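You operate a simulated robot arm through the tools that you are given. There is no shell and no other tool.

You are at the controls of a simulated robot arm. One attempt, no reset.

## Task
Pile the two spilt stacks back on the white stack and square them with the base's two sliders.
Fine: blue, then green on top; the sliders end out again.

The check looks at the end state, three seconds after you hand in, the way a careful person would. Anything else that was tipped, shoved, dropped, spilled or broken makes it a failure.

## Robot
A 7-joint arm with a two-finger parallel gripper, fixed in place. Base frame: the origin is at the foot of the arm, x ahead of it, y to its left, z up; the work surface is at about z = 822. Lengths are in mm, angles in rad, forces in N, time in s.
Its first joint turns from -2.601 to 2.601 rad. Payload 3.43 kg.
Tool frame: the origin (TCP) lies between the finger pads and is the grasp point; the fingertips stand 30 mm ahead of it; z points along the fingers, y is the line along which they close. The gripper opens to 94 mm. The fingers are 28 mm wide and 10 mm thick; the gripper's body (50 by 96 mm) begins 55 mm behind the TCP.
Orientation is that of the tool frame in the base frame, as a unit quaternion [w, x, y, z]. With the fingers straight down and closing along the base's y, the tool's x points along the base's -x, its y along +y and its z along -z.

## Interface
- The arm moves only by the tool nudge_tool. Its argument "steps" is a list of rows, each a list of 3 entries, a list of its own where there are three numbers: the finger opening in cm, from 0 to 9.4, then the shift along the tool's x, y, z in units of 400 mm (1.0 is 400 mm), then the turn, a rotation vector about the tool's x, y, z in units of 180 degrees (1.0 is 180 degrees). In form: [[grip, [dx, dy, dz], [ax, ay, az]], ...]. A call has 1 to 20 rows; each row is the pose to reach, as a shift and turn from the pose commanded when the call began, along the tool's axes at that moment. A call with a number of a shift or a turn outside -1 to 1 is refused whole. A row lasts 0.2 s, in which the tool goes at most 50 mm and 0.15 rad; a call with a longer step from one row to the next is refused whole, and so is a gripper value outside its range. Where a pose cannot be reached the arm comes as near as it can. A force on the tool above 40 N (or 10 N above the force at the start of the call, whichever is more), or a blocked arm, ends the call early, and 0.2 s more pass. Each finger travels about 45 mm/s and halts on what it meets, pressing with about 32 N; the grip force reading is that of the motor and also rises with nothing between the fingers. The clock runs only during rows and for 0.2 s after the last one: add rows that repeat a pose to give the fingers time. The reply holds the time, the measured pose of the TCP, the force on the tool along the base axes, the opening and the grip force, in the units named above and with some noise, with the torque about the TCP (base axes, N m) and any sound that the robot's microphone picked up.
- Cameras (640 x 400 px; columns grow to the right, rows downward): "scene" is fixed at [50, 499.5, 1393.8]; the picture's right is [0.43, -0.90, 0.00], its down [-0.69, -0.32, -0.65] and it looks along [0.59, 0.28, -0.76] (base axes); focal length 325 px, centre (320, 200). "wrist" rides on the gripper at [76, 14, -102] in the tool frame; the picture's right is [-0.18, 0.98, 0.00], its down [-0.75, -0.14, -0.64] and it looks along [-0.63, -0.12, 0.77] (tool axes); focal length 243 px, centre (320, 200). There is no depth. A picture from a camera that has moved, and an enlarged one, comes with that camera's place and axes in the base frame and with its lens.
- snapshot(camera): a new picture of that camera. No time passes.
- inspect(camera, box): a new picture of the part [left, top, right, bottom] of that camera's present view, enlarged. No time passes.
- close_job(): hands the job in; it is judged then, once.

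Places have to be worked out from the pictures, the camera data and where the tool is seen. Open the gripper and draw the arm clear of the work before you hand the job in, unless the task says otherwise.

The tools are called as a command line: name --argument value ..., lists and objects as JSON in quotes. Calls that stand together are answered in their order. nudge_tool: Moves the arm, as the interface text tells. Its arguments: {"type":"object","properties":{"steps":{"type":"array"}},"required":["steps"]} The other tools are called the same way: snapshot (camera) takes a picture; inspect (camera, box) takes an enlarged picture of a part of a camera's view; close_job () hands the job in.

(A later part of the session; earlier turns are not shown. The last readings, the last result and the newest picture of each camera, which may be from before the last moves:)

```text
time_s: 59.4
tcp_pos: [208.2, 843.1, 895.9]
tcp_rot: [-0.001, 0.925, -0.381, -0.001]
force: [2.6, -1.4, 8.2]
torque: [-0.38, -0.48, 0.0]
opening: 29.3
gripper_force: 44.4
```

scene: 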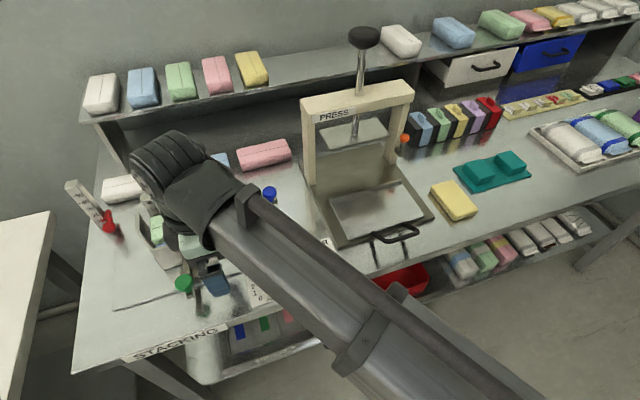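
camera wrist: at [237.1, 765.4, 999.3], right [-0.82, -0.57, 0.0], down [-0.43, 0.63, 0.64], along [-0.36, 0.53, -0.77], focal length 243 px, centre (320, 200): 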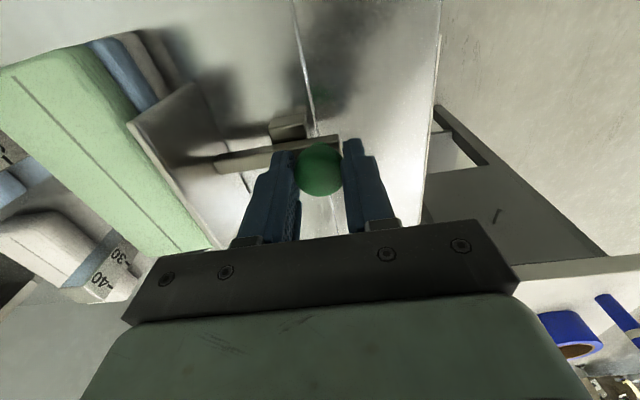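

Side load is nearly gone (s≈-449, d≈743, 39 mm travelled). I'll keep pushing inward in small steps and watch for the force along d to rise.

nudge_tool --steps '[[1.5, [0, -0.005, -0.001], [0, 0, 0]], [1.5, [0, -0.01, -0.001], [0, 0, 0]], [1.5, [0, -0.015, -0.001], [0, 0, 0]], [1.5, [0, -0.015, -0.001], [0, 0, 0]]]'

inspect --camera "wrist" --box '[0, 0, 400, 260]'

```text
time_s: 60.4
tcp_pos: [210.2, 846.5, 896.8]
tcp_rot: [0.002, 0.925, -0.38, -0.002]
force: [-24.2, -13.8, -5.2]
torque: [0.14, 0.99, 0.03]
opening: 29.1
gripper_force: 45.1
```

```text
1.54 times, centred on (200, 130) of wrist
camera zoom: at [253.7, 782.2, 999.3], right [-0.82, -0.57, 0.0], down [-0.43, 0.63, 0.64], along [-0.37, 0.53, -0.77], focal length 373 px, centre (505, 308)
```

zoom: 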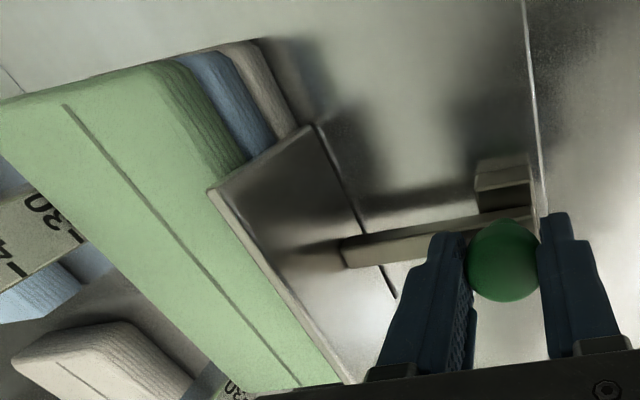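

Resistance along d has risen to about 27 N and the motion is stopping at d≈747: the plate has pressed the pile against the rulers. I'll ease off 1.5 mm, open the fingers and rise to look.

nudge_tool --steps '[[1.5, [0, 0.004, 0], [0, 0, 0]], [1.5, [0, 0.004, 0], [0, 0, 0]]]'

nudge_tool --steps '[[2.8, [0, 0, 0], [0, 0, 0]], [4.0, [0, 0, 0], [0, 0, 0]], [5.0, [0, 0, 0], [0, 0, 0]], [6.0, [0, 0, 0], [0, 0, 0]], [6.0, [0, 0, 0], [0, 0, 0]]]'

snapshot --camera "wrist"

```text
time_s: 61.0
tcp_pos: [209.7, 846.6, 896.6]
tcp_rot: [0.001, 0.925, -0.381, -0.001]
force: [-27.7, -11.8, -10.0]
torque: [-0.45, 0.14, 0.03]
opening: 28.8
gripper_force: 44.3
```

```text
time_s: 62.2
tcp_pos: [211.8, 845.5, 895.3]
tcp_rot: [-0.001, 0.924, -0.382, 0.001]
force: [-0.9, 0.1, 0.6]
torque: [0.0, 0.02, -0.01]
opening: 60.0
gripper_force: 0.2
```

```text
taken
camera wrist: at [255.1, 782.0, 999.6], right [-0.82, -0.57, 0.0], down [-0.43, 0.63, 0.64], along [-0.36, 0.53, -0.77], focal length 243 px, centre (320, 200)
```

wrist: 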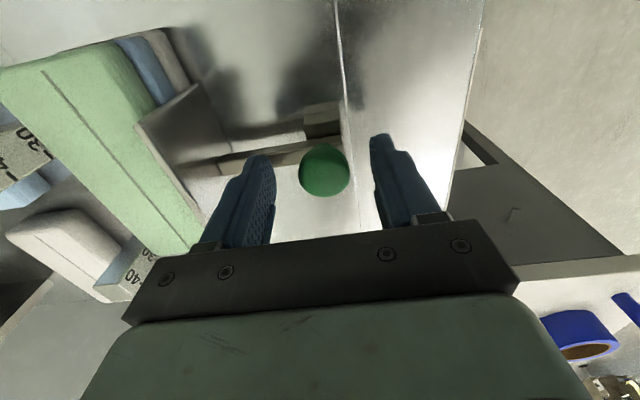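

Released with no forces left. I'll rise straight up and then view the pile from above.

nudge_tool --steps '[[6.0, [0, 0, -0.05], [0, 0, 0]], [6.0, [0, 0, -0.15], [0, 0, 0]], [6.0, [0, 0, -0.26], [0, 0, 0]], [6.0, [0.05, -0.08, -0.28], [0, 0, 0]], [6.0, [0.07, -0.17, -0.28], [0, 0, 0]], [6.0, [0.07, -0.2, -0.28], [0, 0, 0]], [6.0, [0.07, -0.2, -0.28], [0, 0, 0]]]'

snapshot --camera "wrist"

inspect --camera "wrist" --box '[210, 0, 500, 180]'

inspect --camera "scene" --box '[90, 150, 270, 300]'

```text
time_s: 63.8
tcp_pos: [287.5, 881.2, 1008.7]
tcp_rot: [0.0, 0.924, -0.382, 0.001]
force: [0.2, -0.3, -0.9]
torque: [-0.01, 0.0, -0.01]
opening: 59.9
gripper_force: 0.1
```

```text
taken
camera wrist: at [331.9, 818.6, 1111.9], right [-0.82, -0.57, 0.0], down [-0.43, 0.63, 0.64], along [-0.36, 0.53, -0.77], focal length 243 px, centre (320, 200)
```

wrist: 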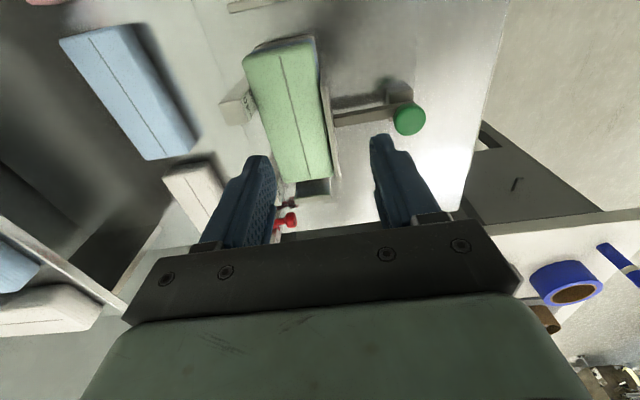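

```text
2.21 times, centred on (355, 90) of wrist
camera zoom: at [331.9, 818.6, 1111.9], right [-0.82, -0.57, 0.0], down [-0.43, 0.63, 0.64], along [-0.36, 0.53, -0.77], focal length 535 px, centre (243, 443)
```

zoom: 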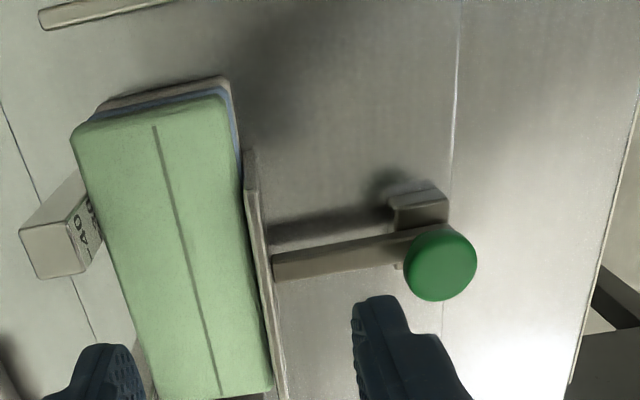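

```text
2.67 times, centred on (180, 225) of scene
camera zoom: at [50.0, 499.5, 1393.8], right [0.43, -0.9, 0.0], down [-0.69, -0.32, -0.65], along [0.59, 0.28, -0.76], focal length 868 px, centre (693, 133)
```

zoom: 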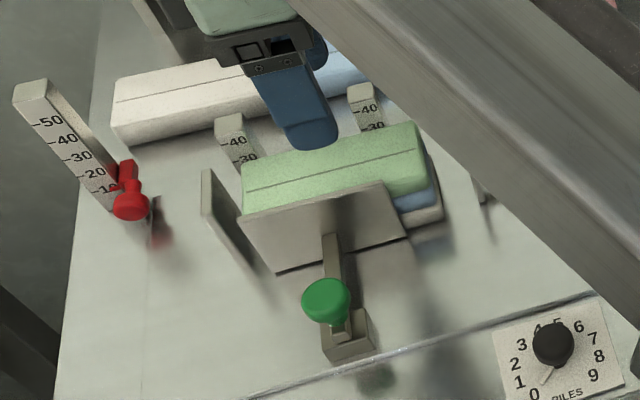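

inspect --camera "wrist" --box '[230, 20, 350, 110]'

inspect --camera "wrist" --box '[230, 100, 370, 220]'

inspect --camera "scene" --box '[160, 170, 270, 260]'

```text
4.44 times, centred on (290, 65) of wrist
camera zoom: at [331.9, 818.6, 1111.9], right [-0.82, -0.57, 0.0], down [-0.43, 0.63, 0.64], along [-0.36, 0.53, -0.77], focal length 1078 px, centre (453, 800)
```

zoom: 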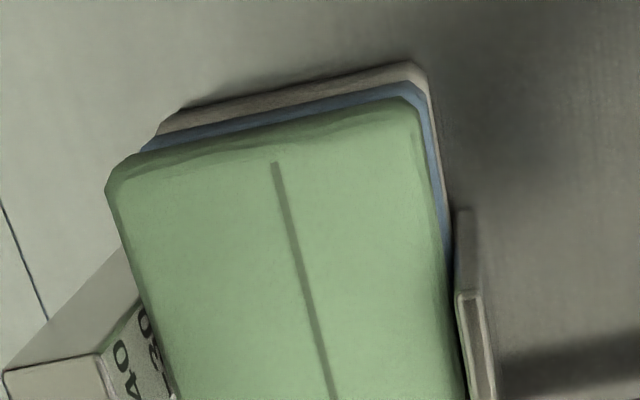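

```text
3.33 times, centred on (300, 160) of wrist
camera zoom: at [331.9, 818.6, 1111.9], right [-0.82, -0.57, 0.0], down [-0.43, 0.63, 0.64], along [-0.36, 0.53, -0.77], focal length 809 px, centre (387, 333)
```

zoom: 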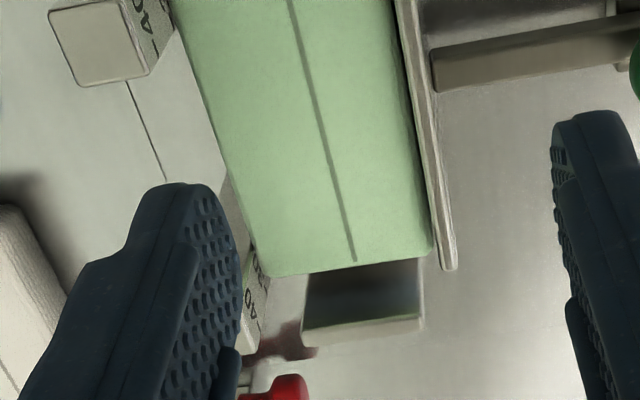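

```text
4.44 times, centred on (215, 215) of scene
camera zoom: at [50.0, 499.5, 1393.8], right [0.43, -0.9, 0.0], down [-0.69, -0.32, -0.65], along [0.59, 0.28, -0.76], focal length 1446 px, centre (787, 133)
```

zoom: 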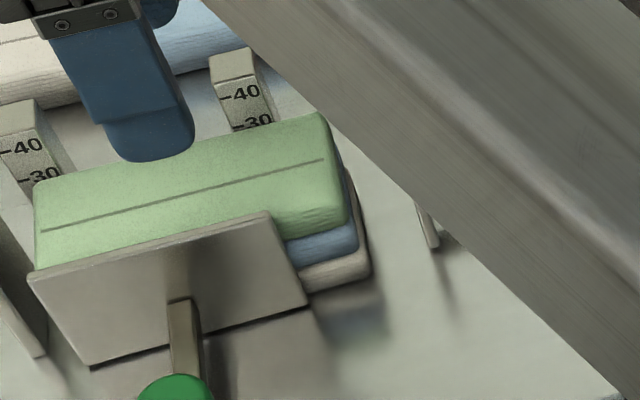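

The pile is now square against the rulers: front edge at d≈825–826, back edge at d≈884–885. Next is the blue slider; I'll rotate the tool 90° here, clear of the press, so the fingers close along s.

nudge_tool --steps '[[6.0, [0, 0, 0], [0, 0, 0.0455]], [6.0, [0, 0, 0], [0, 0, 0.0909]], [6.0, [0, 0, 0], [0, 0, 0.1364]], [6.0, [0, 0, 0], [0, 0, 0.1818]], [6.0, [0, 0, 0], [0, 0, 0.2273]], [6.0, [0, 0, 0], [0, 0, 0.2727]], [6.0, [0, 0, 0], [0, 0, 0.3182]], [6.0, [0, 0, 0], [0, 0, 0.3636]], [6.0, [0, 0, 0], [0, 0, 0.4091]], [6.0, [0, 0, 0], [0, 0, 0.4545]], [6.0, [0, 0, 0], [0, 0, 0.5]], [6.0, [0, 0, 0], [0, 0, 0.5]]]'

nudge_tool --steps '[[6.4, [-0.02, -0.08, 0], [0, 0, 0]], [6.4, [-0.04, -0.16, 0], [0, 0, 0]], [6.4, [-0.055, -0.24, 0], [0, 0, 0]], [6.4, [-0.074, -0.32, 0], [0, 0, 0]], [6.4, [-0.074, -0.395, 0.03], [0, 0, 0]], [6.4, [-0.074, -0.395, 0.1], [0, 0, 0]], [6.4, [-0.074, -0.395, 0.17], [0, 0, 0]], [6.4, [-0.074, -0.395, 0.17], [0, 0, 0]]]'

snapshot --camera "wrist"

snapshot --camera "scene"

```text
time_s: 66.4
tcp_pos: [287.4, 882.8, 1008.7]
tcp_rot: [0.0, -0.383, 0.924, 0.0]
force: [-0.2, 0.2, 0.8]
torque: [-0.01, 0.0, 0.02]
opening: 60.0
gripper_force: 0.1
```

```text
time_s: 68.2
tcp_pos: [421.8, 793.2, 940.3]
tcp_rot: [0.001, -0.383, 0.924, 0.0]
force: [0.5, 0.0, -1.0]
torque: [0.02, 0.02, -0.02]
opening: 64.1
gripper_force: 0.1
```

```text
taken
camera wrist: at [357.7, 748.3, 1043.3], right [-0.57, 0.82, 0.0], down [0.63, 0.43, 0.64], along [0.53, 0.36, -0.77], focal length 243 px, centre (320, 200)
```

wrist: 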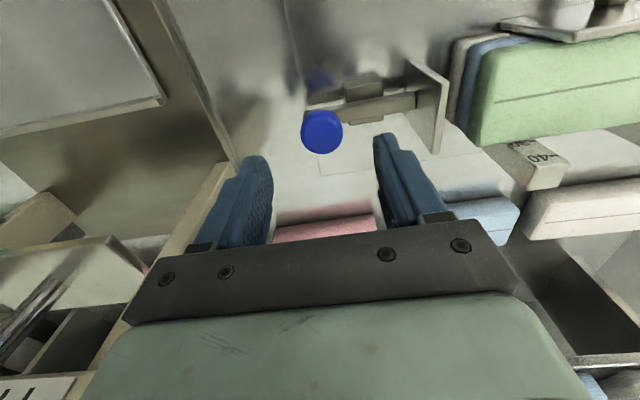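

```text
taken
```

scene: 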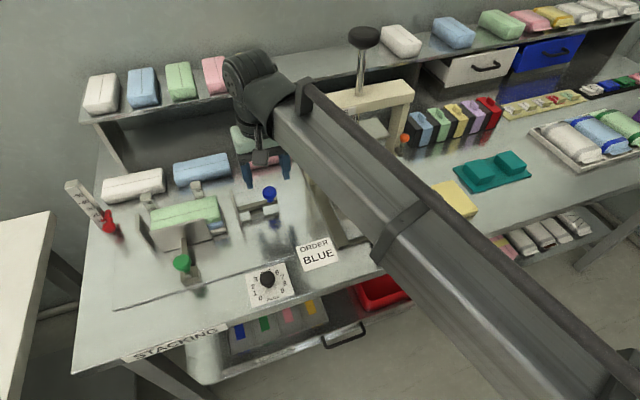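

The blue knob is at tool (3.8, 1.4), so s≈-264, d≈855. I'll align and descend to TCP z≈896.

nudge_tool --steps '[[6.4, [0.005, 0.002, 0.02], [0, 0, 0]], [6.4, [0.0095, 0.0035, 0.05], [0, 0, 0]], [6.4, [0.0095, 0.0035, 0.085], [0, 0, 0]], [6.4, [0.0095, 0.0035, 0.1108], [0, 0, 0]], [6.4, [0.0095, 0.0035, 0.1108], [0, 0, 0]]]'

snapshot --camera "wrist"

inspect --camera "scene" --box '[220, 130, 330, 240]'

```text
time_s: 69.4
tcp_pos: [416.3, 791.8, 894.4]
tcp_rot: [0.0, -0.383, 0.924, 0.0]
force: [-0.4, 0.4, -0.8]
torque: [0.0, -0.01, 0.01]
opening: 63.8
gripper_force: 0.0
```

```text
taken
camera wrist: at [352.4, 746.9, 998.6], right [-0.57, 0.82, 0.0], down [0.63, 0.43, 0.64], along [0.53, 0.36, -0.77], focal length 243 px, centre (320, 200)
```

wrist: 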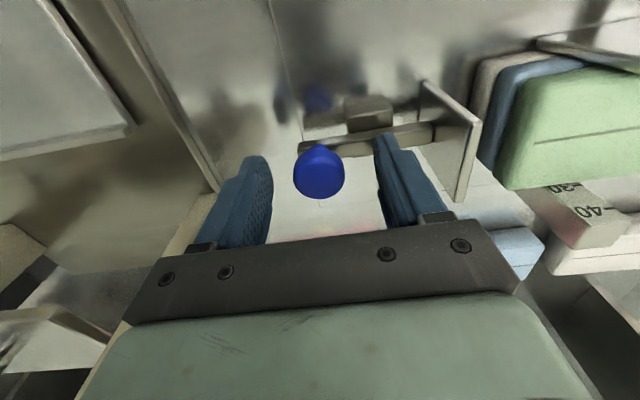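

```text
3.64 times, centred on (275, 185) of scene
camera zoom: at [50.0, 499.5, 1393.8], right [0.43, -0.9, 0.0], down [-0.69, -0.32, -0.65], along [0.59, 0.28, -0.76], focal length 1183 px, centre (484, 254)
```

zoom: 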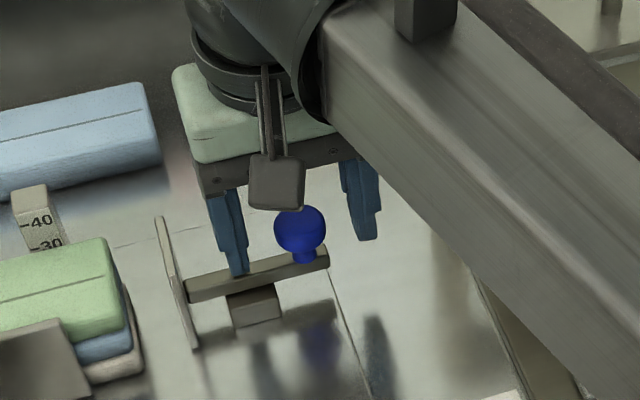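

The fingers straddle the blue knob, centred within about 1 mm. I'll close to 33 mm only, leaving slack to avoid side loads, and push it in towards -s by about 30 mm.

nudge_tool --steps '[[5.4, [0, 0, 0], [0, 0, 0]], [4.4, [0, 0, 0], [0, 0, 0]], [3.3, [0, 0, 0], [0, 0, 0]], [3.3, [0, 0, 0], [0, 0, 0]], [3.3, [0, 0.01, 0], [0, 0, 0]], [3.3, [0, 0.02, 0], [0, 0, 0]], [3.3, [0, 0.03, 0], [0, 0, 0]], [3.3, [0, 0.04, 0], [0, 0, 0]], [3.3, [0, 0.05, 0], [0, 0, 0]], [3.3, [0, 0.06, 0], [0, 0, 0]], [3.3, [0, 0.07, 0], [0, 0, 0]], [3.3, [0, 0.075, 0], [0, 0, 0]], [3.3, [0, 0.075, 0], [0, 0, 0]]]'

snapshot --camera "wrist"

inspect --camera "scene" --box '[150, 150, 320, 260]'

```text
time_s: 72.2
tcp_pos: [395.2, 812.4, 896.5]
tcp_rot: [0.0, -0.384, 0.923, 0.0]
force: [0.5, -1.1, -0.9]
torque: [-0.03, -0.04, 0.02]
opening: 32.9
gripper_force: 0.2
```

```text
taken
camera wrist: at [330.9, 767.7, 999.6], right [-0.57, 0.82, 0.0], down [0.63, 0.43, 0.64], along [0.53, 0.36, -0.77], focal length 243 px, centre (320, 200)
```

wrist: 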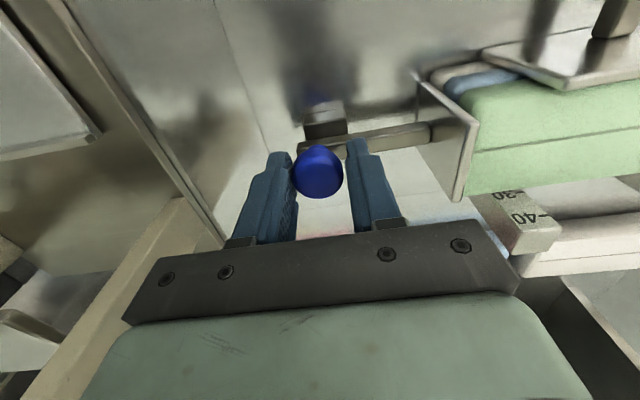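

```text
3.64 times, centred on (235, 205) of scene
camera zoom: at [50.0, 499.5, 1393.8], right [0.43, -0.9, 0.0], down [-0.69, -0.32, -0.65], along [0.59, 0.28, -0.76], focal length 1183 px, centre (629, 182)
```

zoom: 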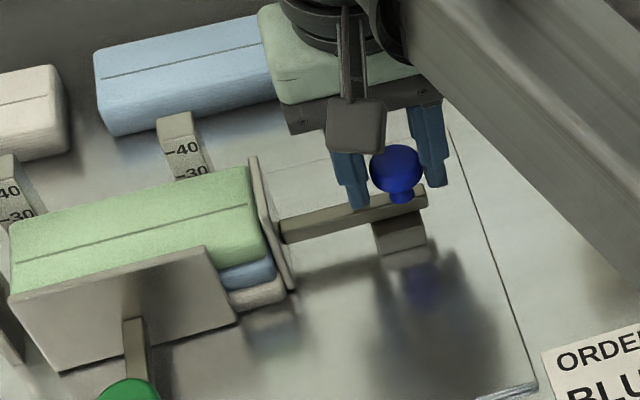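

The blue slider glides in with no load and its plate is close to the pile's right end. I'll keep pushing in smaller steps, watching the force along s.

nudge_tool --steps '[[3.3, [0, 0.006, 0], [0, 0, 0]], [3.3, [0, 0.012, 0], [0, 0, 0]], [3.3, [0, 0.018, 0], [0, 0, 0]], [3.3, [0, 0.024, 0], [0, 0, 0]], [3.3, [0, 0.024, 0], [0, 0, 0]]]'

nudge_tool --steps '[[3.3, [0, 0.005, 0], [0, 0, 0]], [3.3, [0, 0.01, 0], [0, 0, 0]], [3.3, [0, 0.01, 0], [0, 0, 0]]]'

inspect --camera "wrist" --box '[260, 0, 640, 260]'

inspect --camera "scene" --box '[130, 150, 300, 260]'

```text
time_s: 73.4
tcp_pos: [388.1, 819.0, 896.6]
tcp_rot: [0.0, -0.384, 0.924, 0.0]
force: [0.5, -0.9, 0.5]
torque: [-0.01, -0.03, 0.0]
opening: 33.6
gripper_force: 0.6
```

```text
time_s: 74.2
tcp_pos: [386.0, 821.3, 895.7]
tcp_rot: [0.0, -0.383, 0.924, 0.0]
force: [1.7, -0.6, 0.2]
torque: [-0.06, -0.02, -0.01]
opening: 33.6
gripper_force: 0.6
```

```text
1.54 times, centred on (450, 130) of wrist
camera zoom: at [321.2, 777.2, 999.5], right [-0.57, 0.82, 0.0], down [0.63, 0.43, 0.64], along [0.53, 0.36, -0.77], focal length 373 px, centre (120, 308)
```

zoom: 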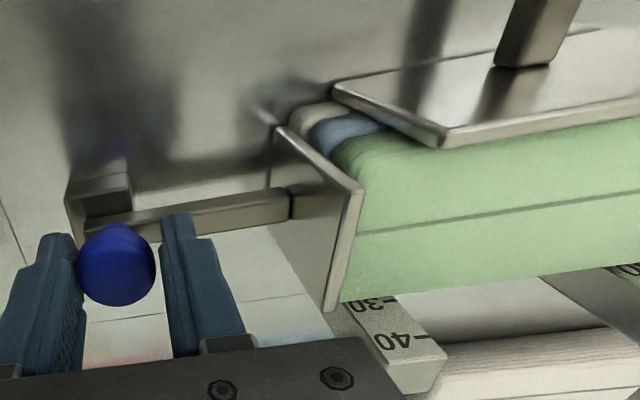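

```text
3.64 times, centred on (215, 205) of scene
camera zoom: at [50.0, 499.5, 1393.8], right [0.43, -0.9, 0.0], down [-0.69, -0.32, -0.65], along [0.59, 0.28, -0.76], focal length 1183 px, centre (702, 182)
```

zoom: 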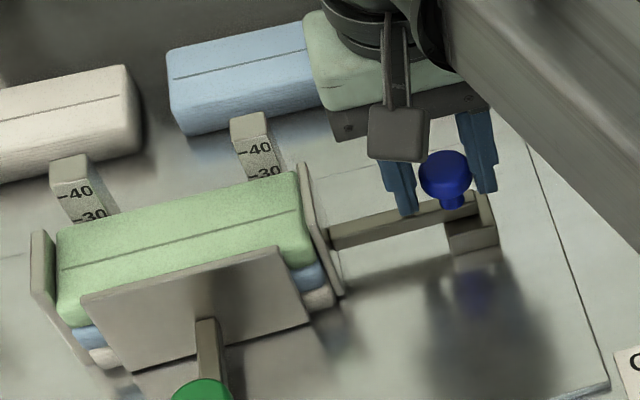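

The blue plate is on the pile and the pile slides left easily, with a small gap remaining to the left fence. I'll continue in small steps.

nudge_tool --steps '[[3.3, [0, 0.005, 0], [0, 0, 0]], [3.3, [0, 0.01, 0], [0, 0, 0]], [3.3, [0, 0.01, 0], [0, 0, 0]]]'

nudge_tool --steps '[[3.3, [0, 0.004, 0], [0, 0, 0]], [3.3, [0, 0.0075, 0], [0, 0, 0]], [3.3, [0, 0.0075, 0], [0, 0, 0]]]'

inspect --camera "scene" --box '[130, 150, 300, 260]'

```text
time_s: 75.0
tcp_pos: [384.1, 823.3, 895.9]
tcp_rot: [0.0, -0.384, 0.923, 0.0]
force: [5.6, -8.6, -1.7]
torque: [-0.14, -0.07, -0.02]
opening: 38.9
gripper_force: 5.2
```

```text
time_s: 75.8
tcp_pos: [381.7, 825.6, 896.0]
tcp_rot: [0.0, -0.384, 0.923, 0.0]
force: [9.8, -16.3, -5.6]
torque: [-0.28, -0.08, -0.1]
opening: 43.4
gripper_force: 8.9
```

```text
3.64 times, centred on (215, 205) of scene
camera zoom: at [50.0, 499.5, 1393.8], right [0.43, -0.9, 0.0], down [-0.69, -0.32, -0.65], along [0.59, 0.28, -0.76], focal length 1183 px, centre (702, 182)
```

zoom: 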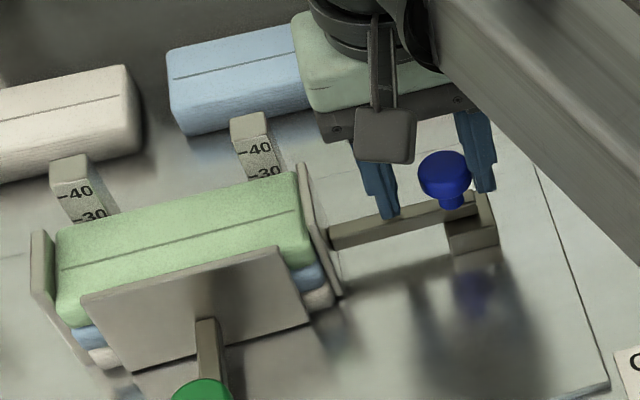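

The fingers are being spread (43 mm) and the slider no longer moves at about 18 N, so the pile is either against the fence or held. I'll look closely at the left end.

inspect --camera "scene" --box '[130, 195, 200, 250]'

inspect --camera "scene" --box '[180, 185, 260, 245]'

inspect --camera "wrist" --box '[260, 0, 640, 260]'

```text
7.27 times, centred on (165, 222) of scene
camera zoom: at [50.0, 499.5, 1393.8], right [0.43, -0.9, 0.0], down [-0.69, -0.32, -0.65], along [0.59, 0.28, -0.76], focal length 2366 px, centre (1447, 36)
```

zoom: 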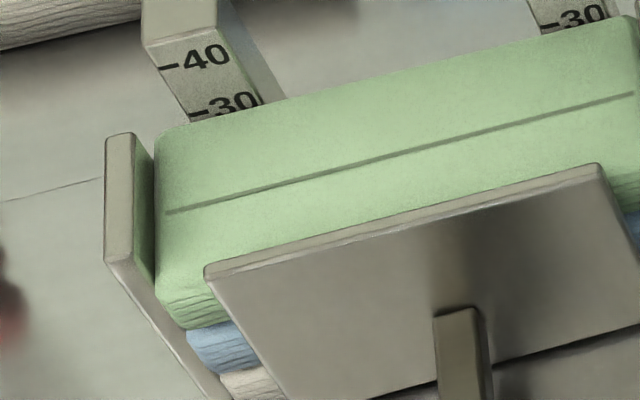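

```text
6.67 times, centred on (220, 215) of scene
camera zoom: at [50.0, 499.5, 1393.8], right [0.43, -0.9, 0.0], down [-0.69, -0.32, -0.65], along [0.59, 0.28, -0.76], focal length 2169 px, centre (987, 100)
```

zoom: 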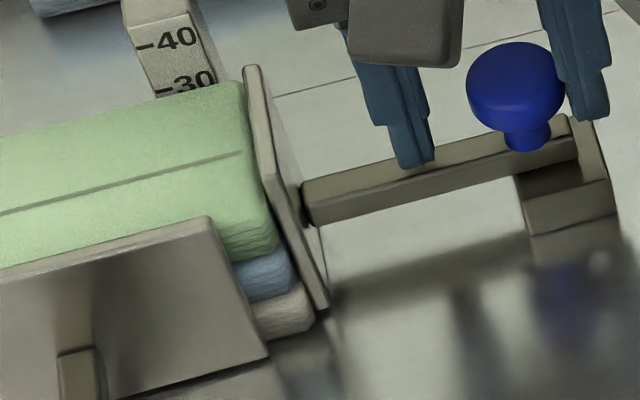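

```text
1.54 times, centred on (450, 130) of wrist
camera zoom: at [317.6, 781.6, 1000.0], right [-0.57, 0.82, 0.0], down [0.63, 0.43, 0.64], along [0.53, 0.36, -0.77], focal length 373 px, centre (120, 308)
```

zoom: 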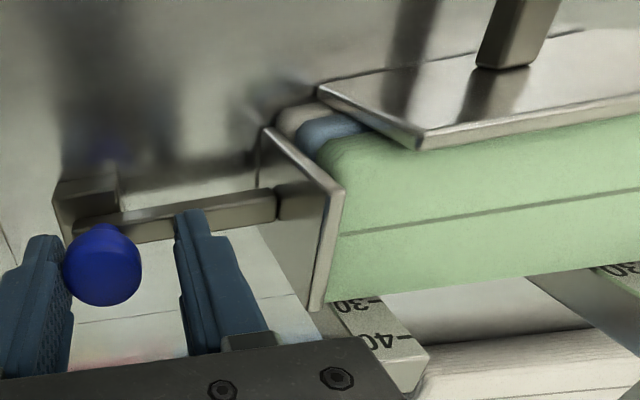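

Green, blue and white all appear flush with the fence at the left and the blue plate is on the right end. I'll relieve the push by re-centring on the knob, open, rise, and check from above.

nudge_tool --steps '[[4.0, [0, -0.009, 0], [0, 0, 0]], [4.0, [0, -0.016, 0], [0, 0, 0]], [5.0, [0, -0.016, 0], [0, 0, 0]], [6.4, [0, -0.016, 0], [0, 0, 0]], [6.4, [0, -0.016, -0.03], [0, 0, 0]], [6.4, [0, -0.016, -0.1], [0, 0, 0]], [6.4, [0, -0.016, -0.2], [0, 0, 0]], [6.4, [0, -0.016, -0.28], [0, 0, 0]], [6.4, [0, -0.016, -0.28], [0, 0, 0]]]'

snapshot --camera "wrist"

inspect --camera "scene" --box '[110, 170, 290, 290]'

```text
time_s: 77.8
tcp_pos: [384.6, 821.0, 1009.4]
tcp_rot: [0.0, -0.384, 0.924, 0.0]
force: [-0.1, 0.1, 0.6]
torque: [-0.01, -0.02, -0.01]
opening: 64.0
gripper_force: 0.0
```

```text
taken
camera wrist: at [320.5, 777.9, 1112.0], right [-0.57, 0.82, 0.0], down [0.63, 0.43, 0.64], along [0.53, 0.36, -0.77], focal length 243 px, centre (320, 200)
```

wrist: 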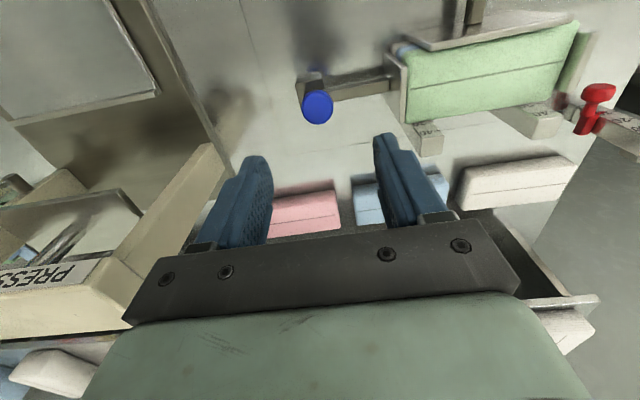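

```text
3.33 times, centred on (200, 230) of scene
camera zoom: at [50.0, 499.5, 1393.8], right [0.43, -0.9, 0.0], down [-0.69, -0.32, -0.65], along [0.59, 0.28, -0.76], focal length 1084 px, centre (720, 100)
```

zoom: 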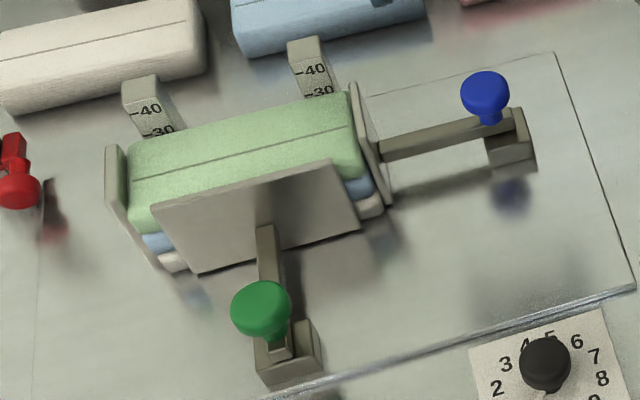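

inspect --camera "wrist" --box '[380, 0, 640, 160]'

inspect --camera "scene" --box '[130, 190, 230, 260]'

```text
2.46 times, centred on (510, 80) of wrist
camera zoom: at [320.5, 777.9, 1112.0], right [-0.57, 0.82, 0.0], down [0.63, 0.43, 0.64], along [0.53, 0.36, -0.77], focal length 597 px, centre (-148, 495)
```

zoom: 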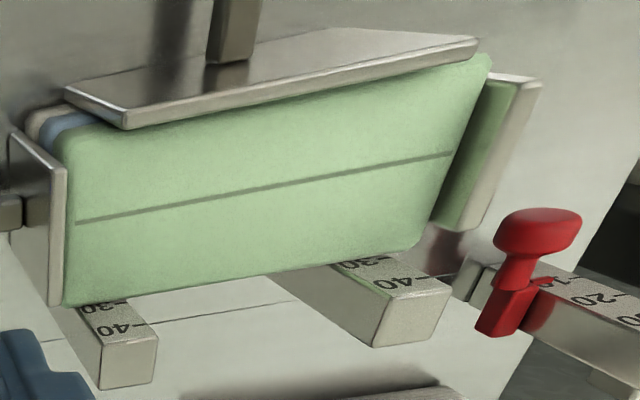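

```text
5.71 times, centred on (180, 225) of scene
camera zoom: at [50.0, 499.5, 1393.8], right [0.43, -0.9, 0.0], down [-0.69, -0.32, -0.65], along [0.59, 0.28, -0.76], focal length 1859 px, centre (1120, 57)
```

zoom: 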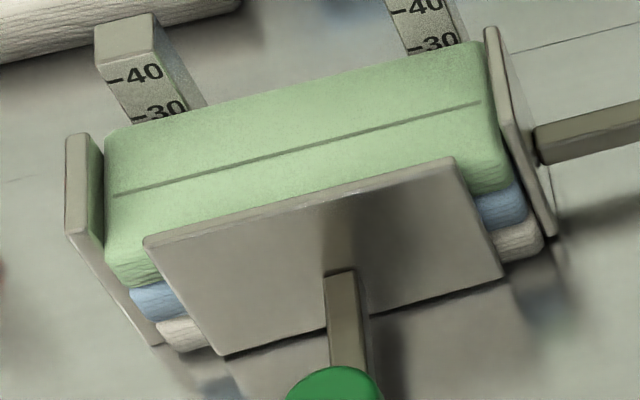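

The pile is snug and square: all three ends at the left fence, backs at the rulers. Now to bring the sliders out again, blue first; I'll descend over the knob (now at s≈-306, d≈854).

nudge_tool --steps '[[6.4, [-0.003, -0.0075, 0.08], [0, 0, 0]], [6.4, [-0.003, -0.0075, 0.16], [0, 0, 0]], [6.4, [-0.003, -0.0075, 0.22], [0, 0, 0]], [6.4, [-0.003, -0.0075, 0.26], [0, 0, 0]], [6.4, [-0.003, -0.0075, 0.2835], [0, 0, 0]], [6.4, [-0.003, -0.0075, 0.2835], [0, 0, 0]]]'

snapshot --camera "wrist"

```text
time_s: 79.2
tcp_pos: [387.6, 820.5, 894.5]
tcp_rot: [0.0, -0.383, 0.924, 0.0]
force: [0.2, 0.3, 0.0]
torque: [-0.03, 0.04, -0.02]
opening: 64.1
gripper_force: 0.1
```

```text
taken
camera wrist: at [323.5, 776.8, 998.0], right [-0.57, 0.82, 0.0], down [0.63, 0.43, 0.64], along [0.53, 0.36, -0.77], focal length 243 px, centre (320, 200)
```

wrist: 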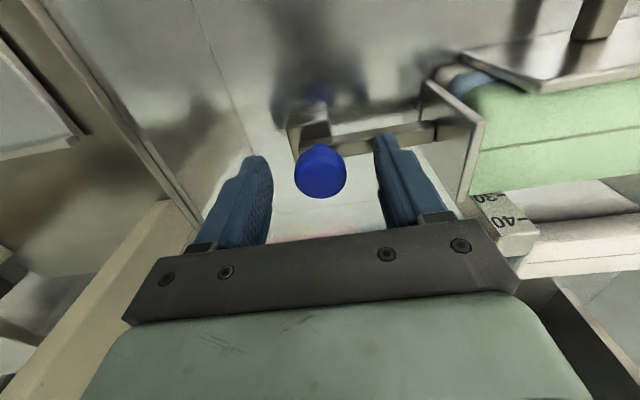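

The fingers straddle the blue knob. I'll close to 33 mm and draw the slider out about 42 mm towards +s, back to where it started.

nudge_tool --steps '[[5.4, [0, 0, 0], [0, 0, 0]], [4.4, [0, 0, 0], [0, 0, 0]], [3.3, [0, 0, 0], [0, 0, 0]], [3.3, [0, 0, 0], [0, 0, 0]], [3.3, [0, -0.012, 0], [0, 0, 0]], [3.3, [0, -0.024, 0], [0, 0, 0]], [3.3, [0, -0.036, 0], [0, 0, 0]], [3.3, [0, -0.048, 0], [0, 0, 0]], [3.3, [0, -0.06, 0], [0, 0, 0]], [3.3, [0, -0.072, 0], [0, 0, 0]], [3.3, [0, -0.084, 0], [0, 0, 0]], [3.3, [0, -0.094, 0], [0, 0, 0]], [3.3, [0, -0.094, 0], [0, 0, 0]]]'

snapshot --camera "wrist"

inspect --camera "scene" --box '[130, 150, 330, 270]'

```text
time_s: 82.0
tcp_pos: [415.6, 795.5, 895.8]
tcp_rot: [0.0, -0.383, 0.924, 0.001]
force: [-1.1, 0.4, -0.9]
torque: [0.03, 0.02, 0.01]
opening: 33.6
gripper_force: 0.4
```

```text
taken
camera wrist: at [351.0, 750.6, 998.5], right [-0.57, 0.82, 0.0], down [0.63, 0.43, 0.64], along [0.53, 0.36, -0.77], focal length 243 px, centre (320, 200)
```

wrist: 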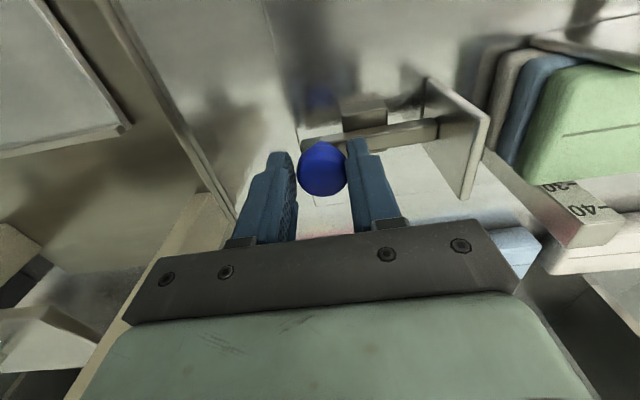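

```text
3.20 times, centred on (230, 210) of scene
camera zoom: at [50.0, 499.5, 1393.8], right [0.43, -0.9, 0.0], down [-0.69, -0.32, -0.65], along [0.59, 0.28, -0.76], focal length 1041 px, centre (608, 168)
```

zoom: 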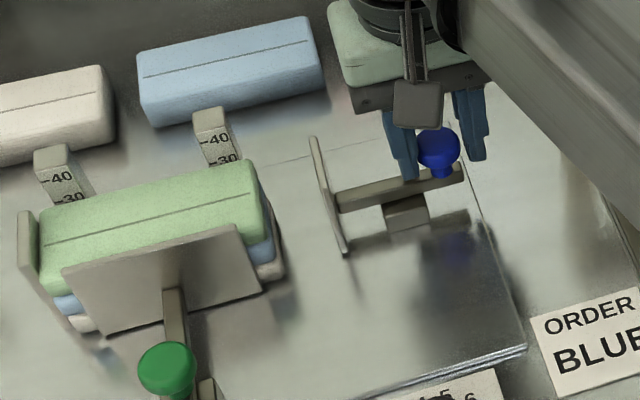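

The slider came out freely; about 6 mm more returns it to the original position. I'll go on gently, watching for its end stop.

nudge_tool --steps '[[3.3, [0, -0.006, 0], [0, 0, 0]], [3.3, [0, -0.012, 0], [0, 0, 0]], [3.3, [0, -0.018, 0], [0, 0, 0]], [3.3, [0, -0.018, 0], [0, 0, 0]]]'

snapshot --camera "wrist"

```text
time_s: 83.0
tcp_pos: [419.7, 788.8, 895.4]
tcp_rot: [0.0, -0.384, 0.924, -0.001]
force: [-2.4, 2.4, -0.5]
torque: [0.0, 0.04, 0.02]
opening: 35.3
gripper_force: 1.7
```

```text
taken
camera wrist: at [355.5, 744.9, 998.0], right [-0.57, 0.82, 0.0], down [0.63, 0.43, 0.64], along [0.53, 0.36, -0.77], focal length 243 px, centre (320, 200)
```

wrist: 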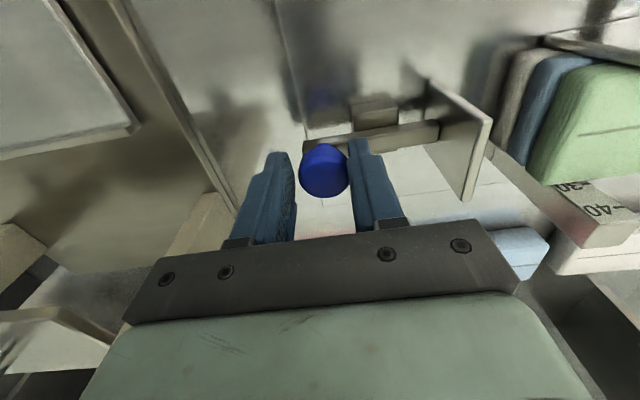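

Blue is back at its outer stop (knob at s≈-264, where it began). I'll open, rise clear, and look at the pile.

nudge_tool --steps '[[4.0, [0, 0.006, 0], [0, 0, 0]], [5.0, [0, 0.006, 0], [0, 0, 0]], [6.4, [0, 0.006, 0], [0, 0, 0]], [6.4, [0, 0.006, -0.03], [0, 0, 0]], [6.4, [0, 0.006, -0.1], [0, 0, 0]], [6.4, [0, 0.006, -0.2], [0, 0, 0]], [6.4, [0, 0.006, -0.28], [0, 0, 0]], [6.4, [0, 0.08, -0.28], [0, 0, 0]], [6.4, [0, 0.18, -0.28], [0, 0, 0]], [6.4, [0.03, 0.28, -0.28], [0, 0, 0]], [6.4, [0.06, 0.36, -0.28], [0, 0, 0]], [6.4, [0.06, 0.36, -0.28], [0, 0, 0]]]'

snapshot --camera "wrist"

inspect --camera "scene" --box '[110, 170, 290, 290]'

```text
time_s: 85.6
tcp_pos: [300.9, 872.5, 1006.7]
tcp_rot: [0.0, -0.384, 0.923, 0.0]
force: [0.3, -0.5, -0.2]
torque: [0.0, -0.02, 0.01]
opening: 64.1
gripper_force: 0.0
```

```text
taken
camera wrist: at [236.3, 828.7, 1110.1], right [-0.57, 0.82, 0.0], down [0.63, 0.43, 0.64], along [0.53, 0.36, -0.77], focal length 243 px, centre (320, 200)
```

wrist: 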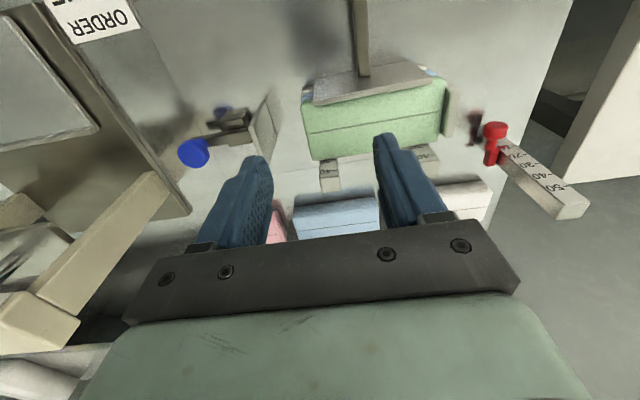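

```text
3.33 times, centred on (200, 230) of scene
camera zoom: at [50.0, 499.5, 1393.8], right [0.43, -0.9, 0.0], down [-0.69, -0.32, -0.65], along [0.59, 0.28, -0.76], focal length 1084 px, centre (720, 100)
```

zoom: 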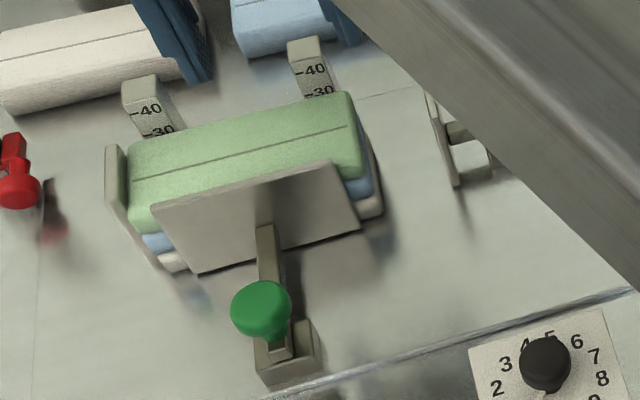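

inspect --camera "scene" --box '[190, 190, 250, 240]'

inspect --camera "wrist" --box '[280, 40, 480, 180]'

```text
8.00 times, centred on (220, 215) of scene
camera zoom: at [50.0, 499.5, 1393.8], right [0.43, -0.9, 0.0], down [-0.69, -0.32, -0.65], along [0.59, 0.28, -0.76], focal length 2603 px, centre (1120, 80)
```

zoom: 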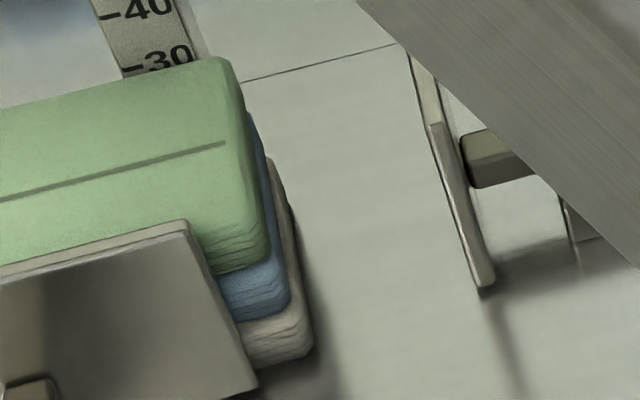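

```text
2.86 times, centred on (380, 110) of wrist
camera zoom: at [236.3, 828.7, 1110.1], right [-0.57, 0.82, 0.0], down [0.63, 0.43, 0.64], along [0.53, 0.36, -0.77], focal length 693 px, centre (149, 457)
```

zoom: 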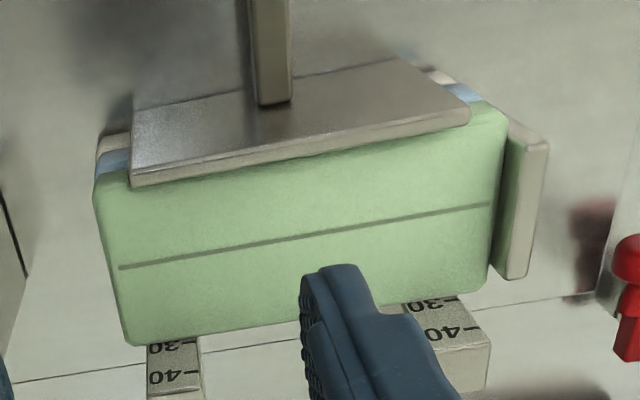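

The three layers are flush to about 1 mm per layer at the right end. Now I'll rotate back to yaw 135° and go over the green knob.

nudge_tool --steps '[[6.4, [0, 0, 0], [0, 0, -0.0455]], [6.4, [0, 0, 0], [0, 0, -0.0909]], [6.4, [0, 0, 0], [0, 0, -0.1364]], [6.4, [0, 0, 0], [0, 0, -0.1818]], [6.4, [0, 0, 0], [0, 0, -0.2273]], [6.4, [0, 0, 0], [0, 0, -0.2727]], [6.4, [0, 0, 0], [0, 0, -0.3182]], [6.4, [0, 0, 0], [0, 0, -0.3636]], [6.4, [0, 0, 0], [0, 0, -0.4091]], [6.4, [0, 0, 0], [0, 0, -0.4545]], [6.4, [0, 0, 0], [0, 0, -0.5]], [6.4, [0, 0, 0], [0, 0, -0.5]]]'

nudge_tool --steps '[[6.4, [-0.04, 0.07, 0], [0, 0, 0]], [6.4, [-0.08, 0.14, 0], [0, 0, 0]], [6.4, [-0.1125, 0.205, 0.02], [0, 0, 0]], [6.4, [-0.1125, 0.205, 0.1], [0, 0, 0]], [6.4, [-0.1125, 0.205, 0.17], [0, 0, 0]], [6.4, [-0.1125, 0.205, 0.17], [0, 0, 0]]]'

snapshot --camera "wrist"

```text
time_s: 88.2
tcp_pos: [300.3, 872.8, 1007.0]
tcp_rot: [0.0, 0.925, -0.38, 0.0]
force: [0.1, 0.2, -0.7]
torque: [-0.01, 0.01, -0.02]
opening: 64.2
gripper_force: 0.0
```

```text
time_s: 89.6
tcp_pos: [212.1, 846.8, 938.6]
tcp_rot: [-0.001, 0.924, -0.382, 0.0]
force: [0.0, 0.3, -0.6]
torque: [0.04, 0.0, -0.01]
opening: 64.1
gripper_force: 0.1
```

```text
taken
camera wrist: at [255.7, 782.5, 1041.3], right [-0.82, -0.57, 0.0], down [-0.43, 0.63, 0.64], along [-0.36, 0.53, -0.77], focal length 243 px, centre (320, 200)
```

wrist: 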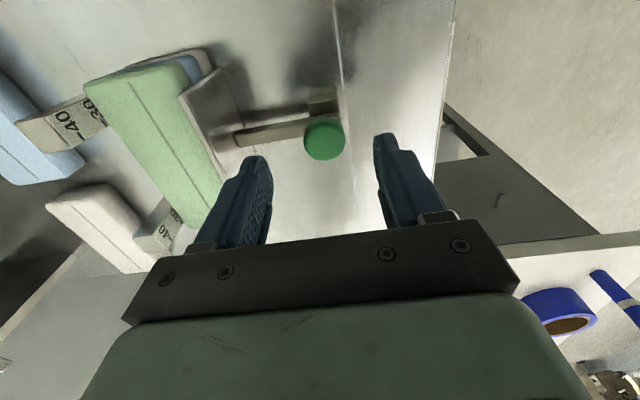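

The green knob is at d≈746. I'll centre on it, descend to z≈896, close to 33 mm and draw it out towards -d.

nudge_tool --steps '[[6.4, [0, 0.0073, 0.04], [0, 0, 0]], [6.4, [0, 0.0073, 0.08], [0, 0, 0]], [6.4, [0, 0.0073, 0.1065], [0, 0, 0]], [6.4, [0, 0.0073, 0.1065], [0, 0, 0]], [5.4, [0, 0.0073, 0.1065], [0, 0, 0]], [4.4, [0, 0.0073, 0.1065], [0, 0, 0]], [3.3, [0, 0.0073, 0.1065], [0, 0, 0]], [3.3, [0, 0.0073, 0.1065], [0, 0, 0]]]'

snapshot --camera "wrist"

```text
time_s: 91.4
tcp_pos: [210.2, 845.9, 896.1]
tcp_rot: [-0.001, 0.924, -0.382, 0.0]
force: [-0.3, 0.1, 0.6]
torque: [0.02, -0.01, 0.01]
opening: 32.9
gripper_force: 0.0
```

```text
taken
camera wrist: at [254.0, 782.1, 999.7], right [-0.82, -0.57, 0.0], down [-0.43, 0.63, 0.64], along [-0.36, 0.53, -0.77], focal length 243 px, centre (320, 200)
```

wrist: 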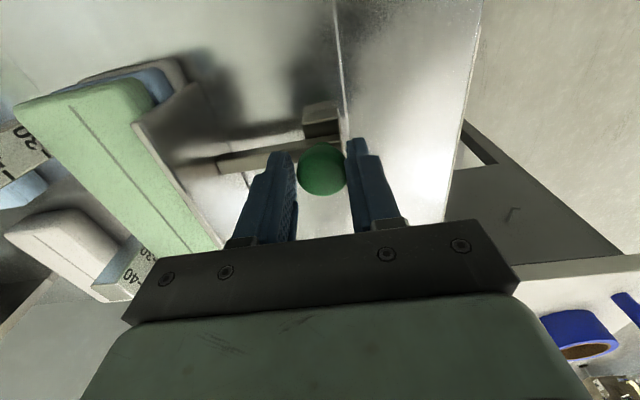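

nudge_tool --steps '[[3.3, [0, 0.012, 0], [0, 0, 0]], [3.3, [0, 0.024, 0], [0, 0, 0]], [3.3, [0, 0.036, 0], [0, 0, 0]], [3.3, [0, 0.048, 0], [0, 0, 0]], [3.3, [0, 0.06, 0], [0, 0, 0]], [3.3, [0, 0.072, 0], [0, 0, 0]], [3.3, [0, 0.084, 0], [0, 0, 0]], [3.3, [0, 0.094, 0], [0, 0, 0]], [3.3, [0, 0.1, 0], [0, 0, 0]], [3.3, [0, 0.1, 0], [0, 0, 0]]]'

snapshot --camera "wrist"

```text
time_s: 93.6
tcp_pos: [181.3, 816.4, 897.3]
tcp_rot: [0.001, 0.924, -0.381, 0.0]
force: [0.6, 0.3, 0.2]
torque: [0.0, -0.01, 0.03]
opening: 33.1
gripper_force: 0.3
```

```text
taken
camera wrist: at [224.8, 752.8, 1000.6], right [-0.82, -0.57, 0.0], down [-0.43, 0.63, 0.64], along [-0.36, 0.53, -0.77], focal length 243 px, centre (320, 200)
```

wrist: 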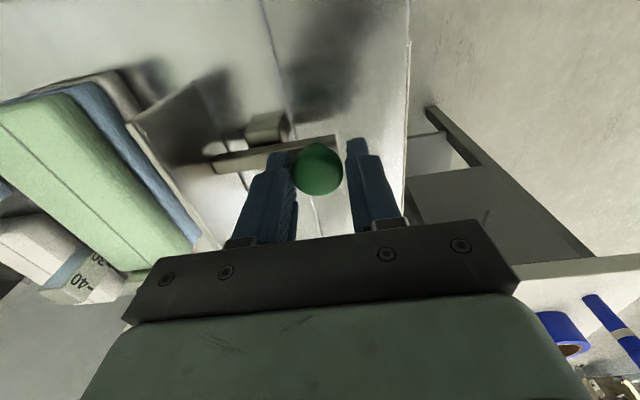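

The green slider is almost back out (knob at d≈707, originally 704). I'll pull the last 4–5 mm gently.

nudge_tool --steps '[[3.3, [0, 0.005, 0], [0, 0, 0]], [3.3, [0, 0.01, 0], [0, 0, 0]], [3.3, [0, 0.012, 0], [0, 0, 0]], [3.3, [0, 0.012, 0], [0, 0, 0]]]'

```text
time_s: 94.6
tcp_pos: [177.5, 813.3, 896.6]
tcp_rot: [-0.001, 0.924, -0.382, 0.001]
force: [4.4, 3.8, 0.4]
torque: [0.07, -0.09, 0.02]
opening: 35.9
gripper_force: 2.7
```

The end stop is reached (5.8 N, fingers just starting to spread), so green is fully out. I'll re-centre, open, and rise clear.

nudge_tool --steps '[[4.0, [0, -0.006, 0], [0, 0, 0]], [5.0, [0, -0.006, 0], [0, 0, 0]], [6.4, [0, -0.006, 0], [0, 0, 0]], [6.4, [0, -0.006, -0.03], [0, 0, 0]], [6.4, [0, -0.006, -0.1], [0, 0, 0]], [6.4, [0, -0.006, -0.2], [0, 0, 0]], [6.4, [0, -0.006, -0.28], [0, 0, 0]], [6.4, [0, -0.006, -0.28], [0, 0, 0]]]'

nudge_tool --steps '[[6.4, [0.05, -0.08, 0], [0, 0, 0]], [6.4, [0.08, -0.17, 0], [0, 0, 0]], [6.4, [0.08, -0.26, 0], [0, 0, 0]], [6.4, [0.08, -0.3, 0], [0, 0, 0]], [6.4, [0.08, -0.3, 0], [0, 0, 0]]]'

snapshot --camera "wrist"

inspect --camera "wrist" --box '[210, 0, 460, 190]'

inspect --camera "scene" --box '[110, 170, 290, 310]'

```text
time_s: 96.4
tcp_pos: [177.6, 815.5, 1008.7]
tcp_rot: [0.0, 0.924, -0.382, 0.0]
force: [-0.4, -1.0, -0.9]
torque: [0.03, 0.02, -0.01]
opening: 64.3
gripper_force: 0.1
```

```text
time_s: 97.6
tcp_pos: [286.1, 878.5, 1008.2]
tcp_rot: [0.0, 0.925, -0.381, -0.001]
force: [0.2, -0.1, 0.1]
torque: [0.01, 0.0, 0.0]
opening: 64.3
gripper_force: 0.0
```

```text
taken
camera wrist: at [329.8, 813.6, 1112.2], right [-0.82, -0.57, 0.0], down [-0.43, 0.63, 0.64], along [-0.36, 0.53, -0.77], focal length 243 px, centre (320, 200)
```

wrist: 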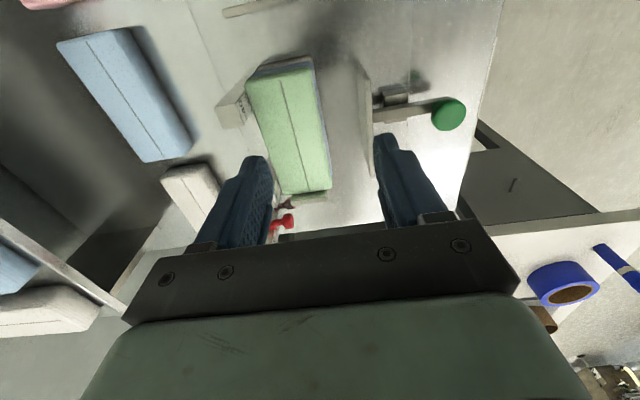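

```text
2.11 times, centred on (335, 95) of wrist
camera zoom: at [329.8, 813.6, 1112.2], right [-0.82, -0.57, 0.0], down [-0.43, 0.63, 0.64], along [-0.36, 0.53, -0.77], focal length 511 px, centre (288, 421)
```

zoom: 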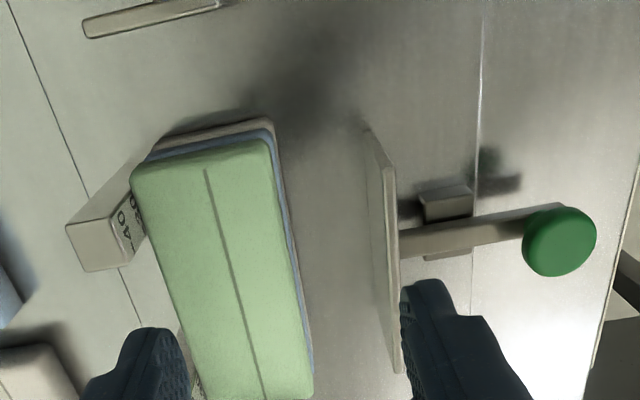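

```text
2.86 times, centred on (200, 240) of scene
camera zoom: at [50.0, 499.5, 1393.8], right [0.43, -0.9, 0.0], down [-0.69, -0.32, -0.65], along [0.59, 0.28, -0.76], focal length 930 px, centre (663, 86)
```

zoom: 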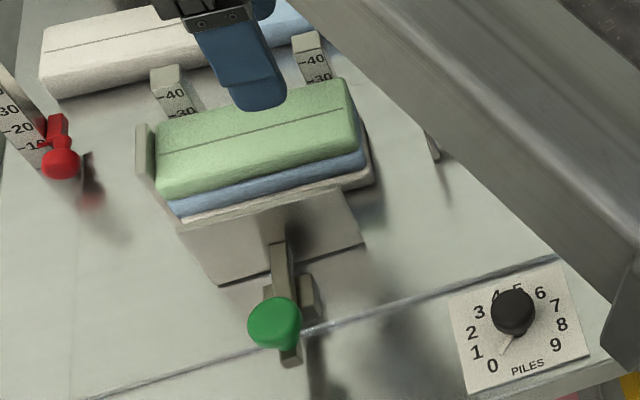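

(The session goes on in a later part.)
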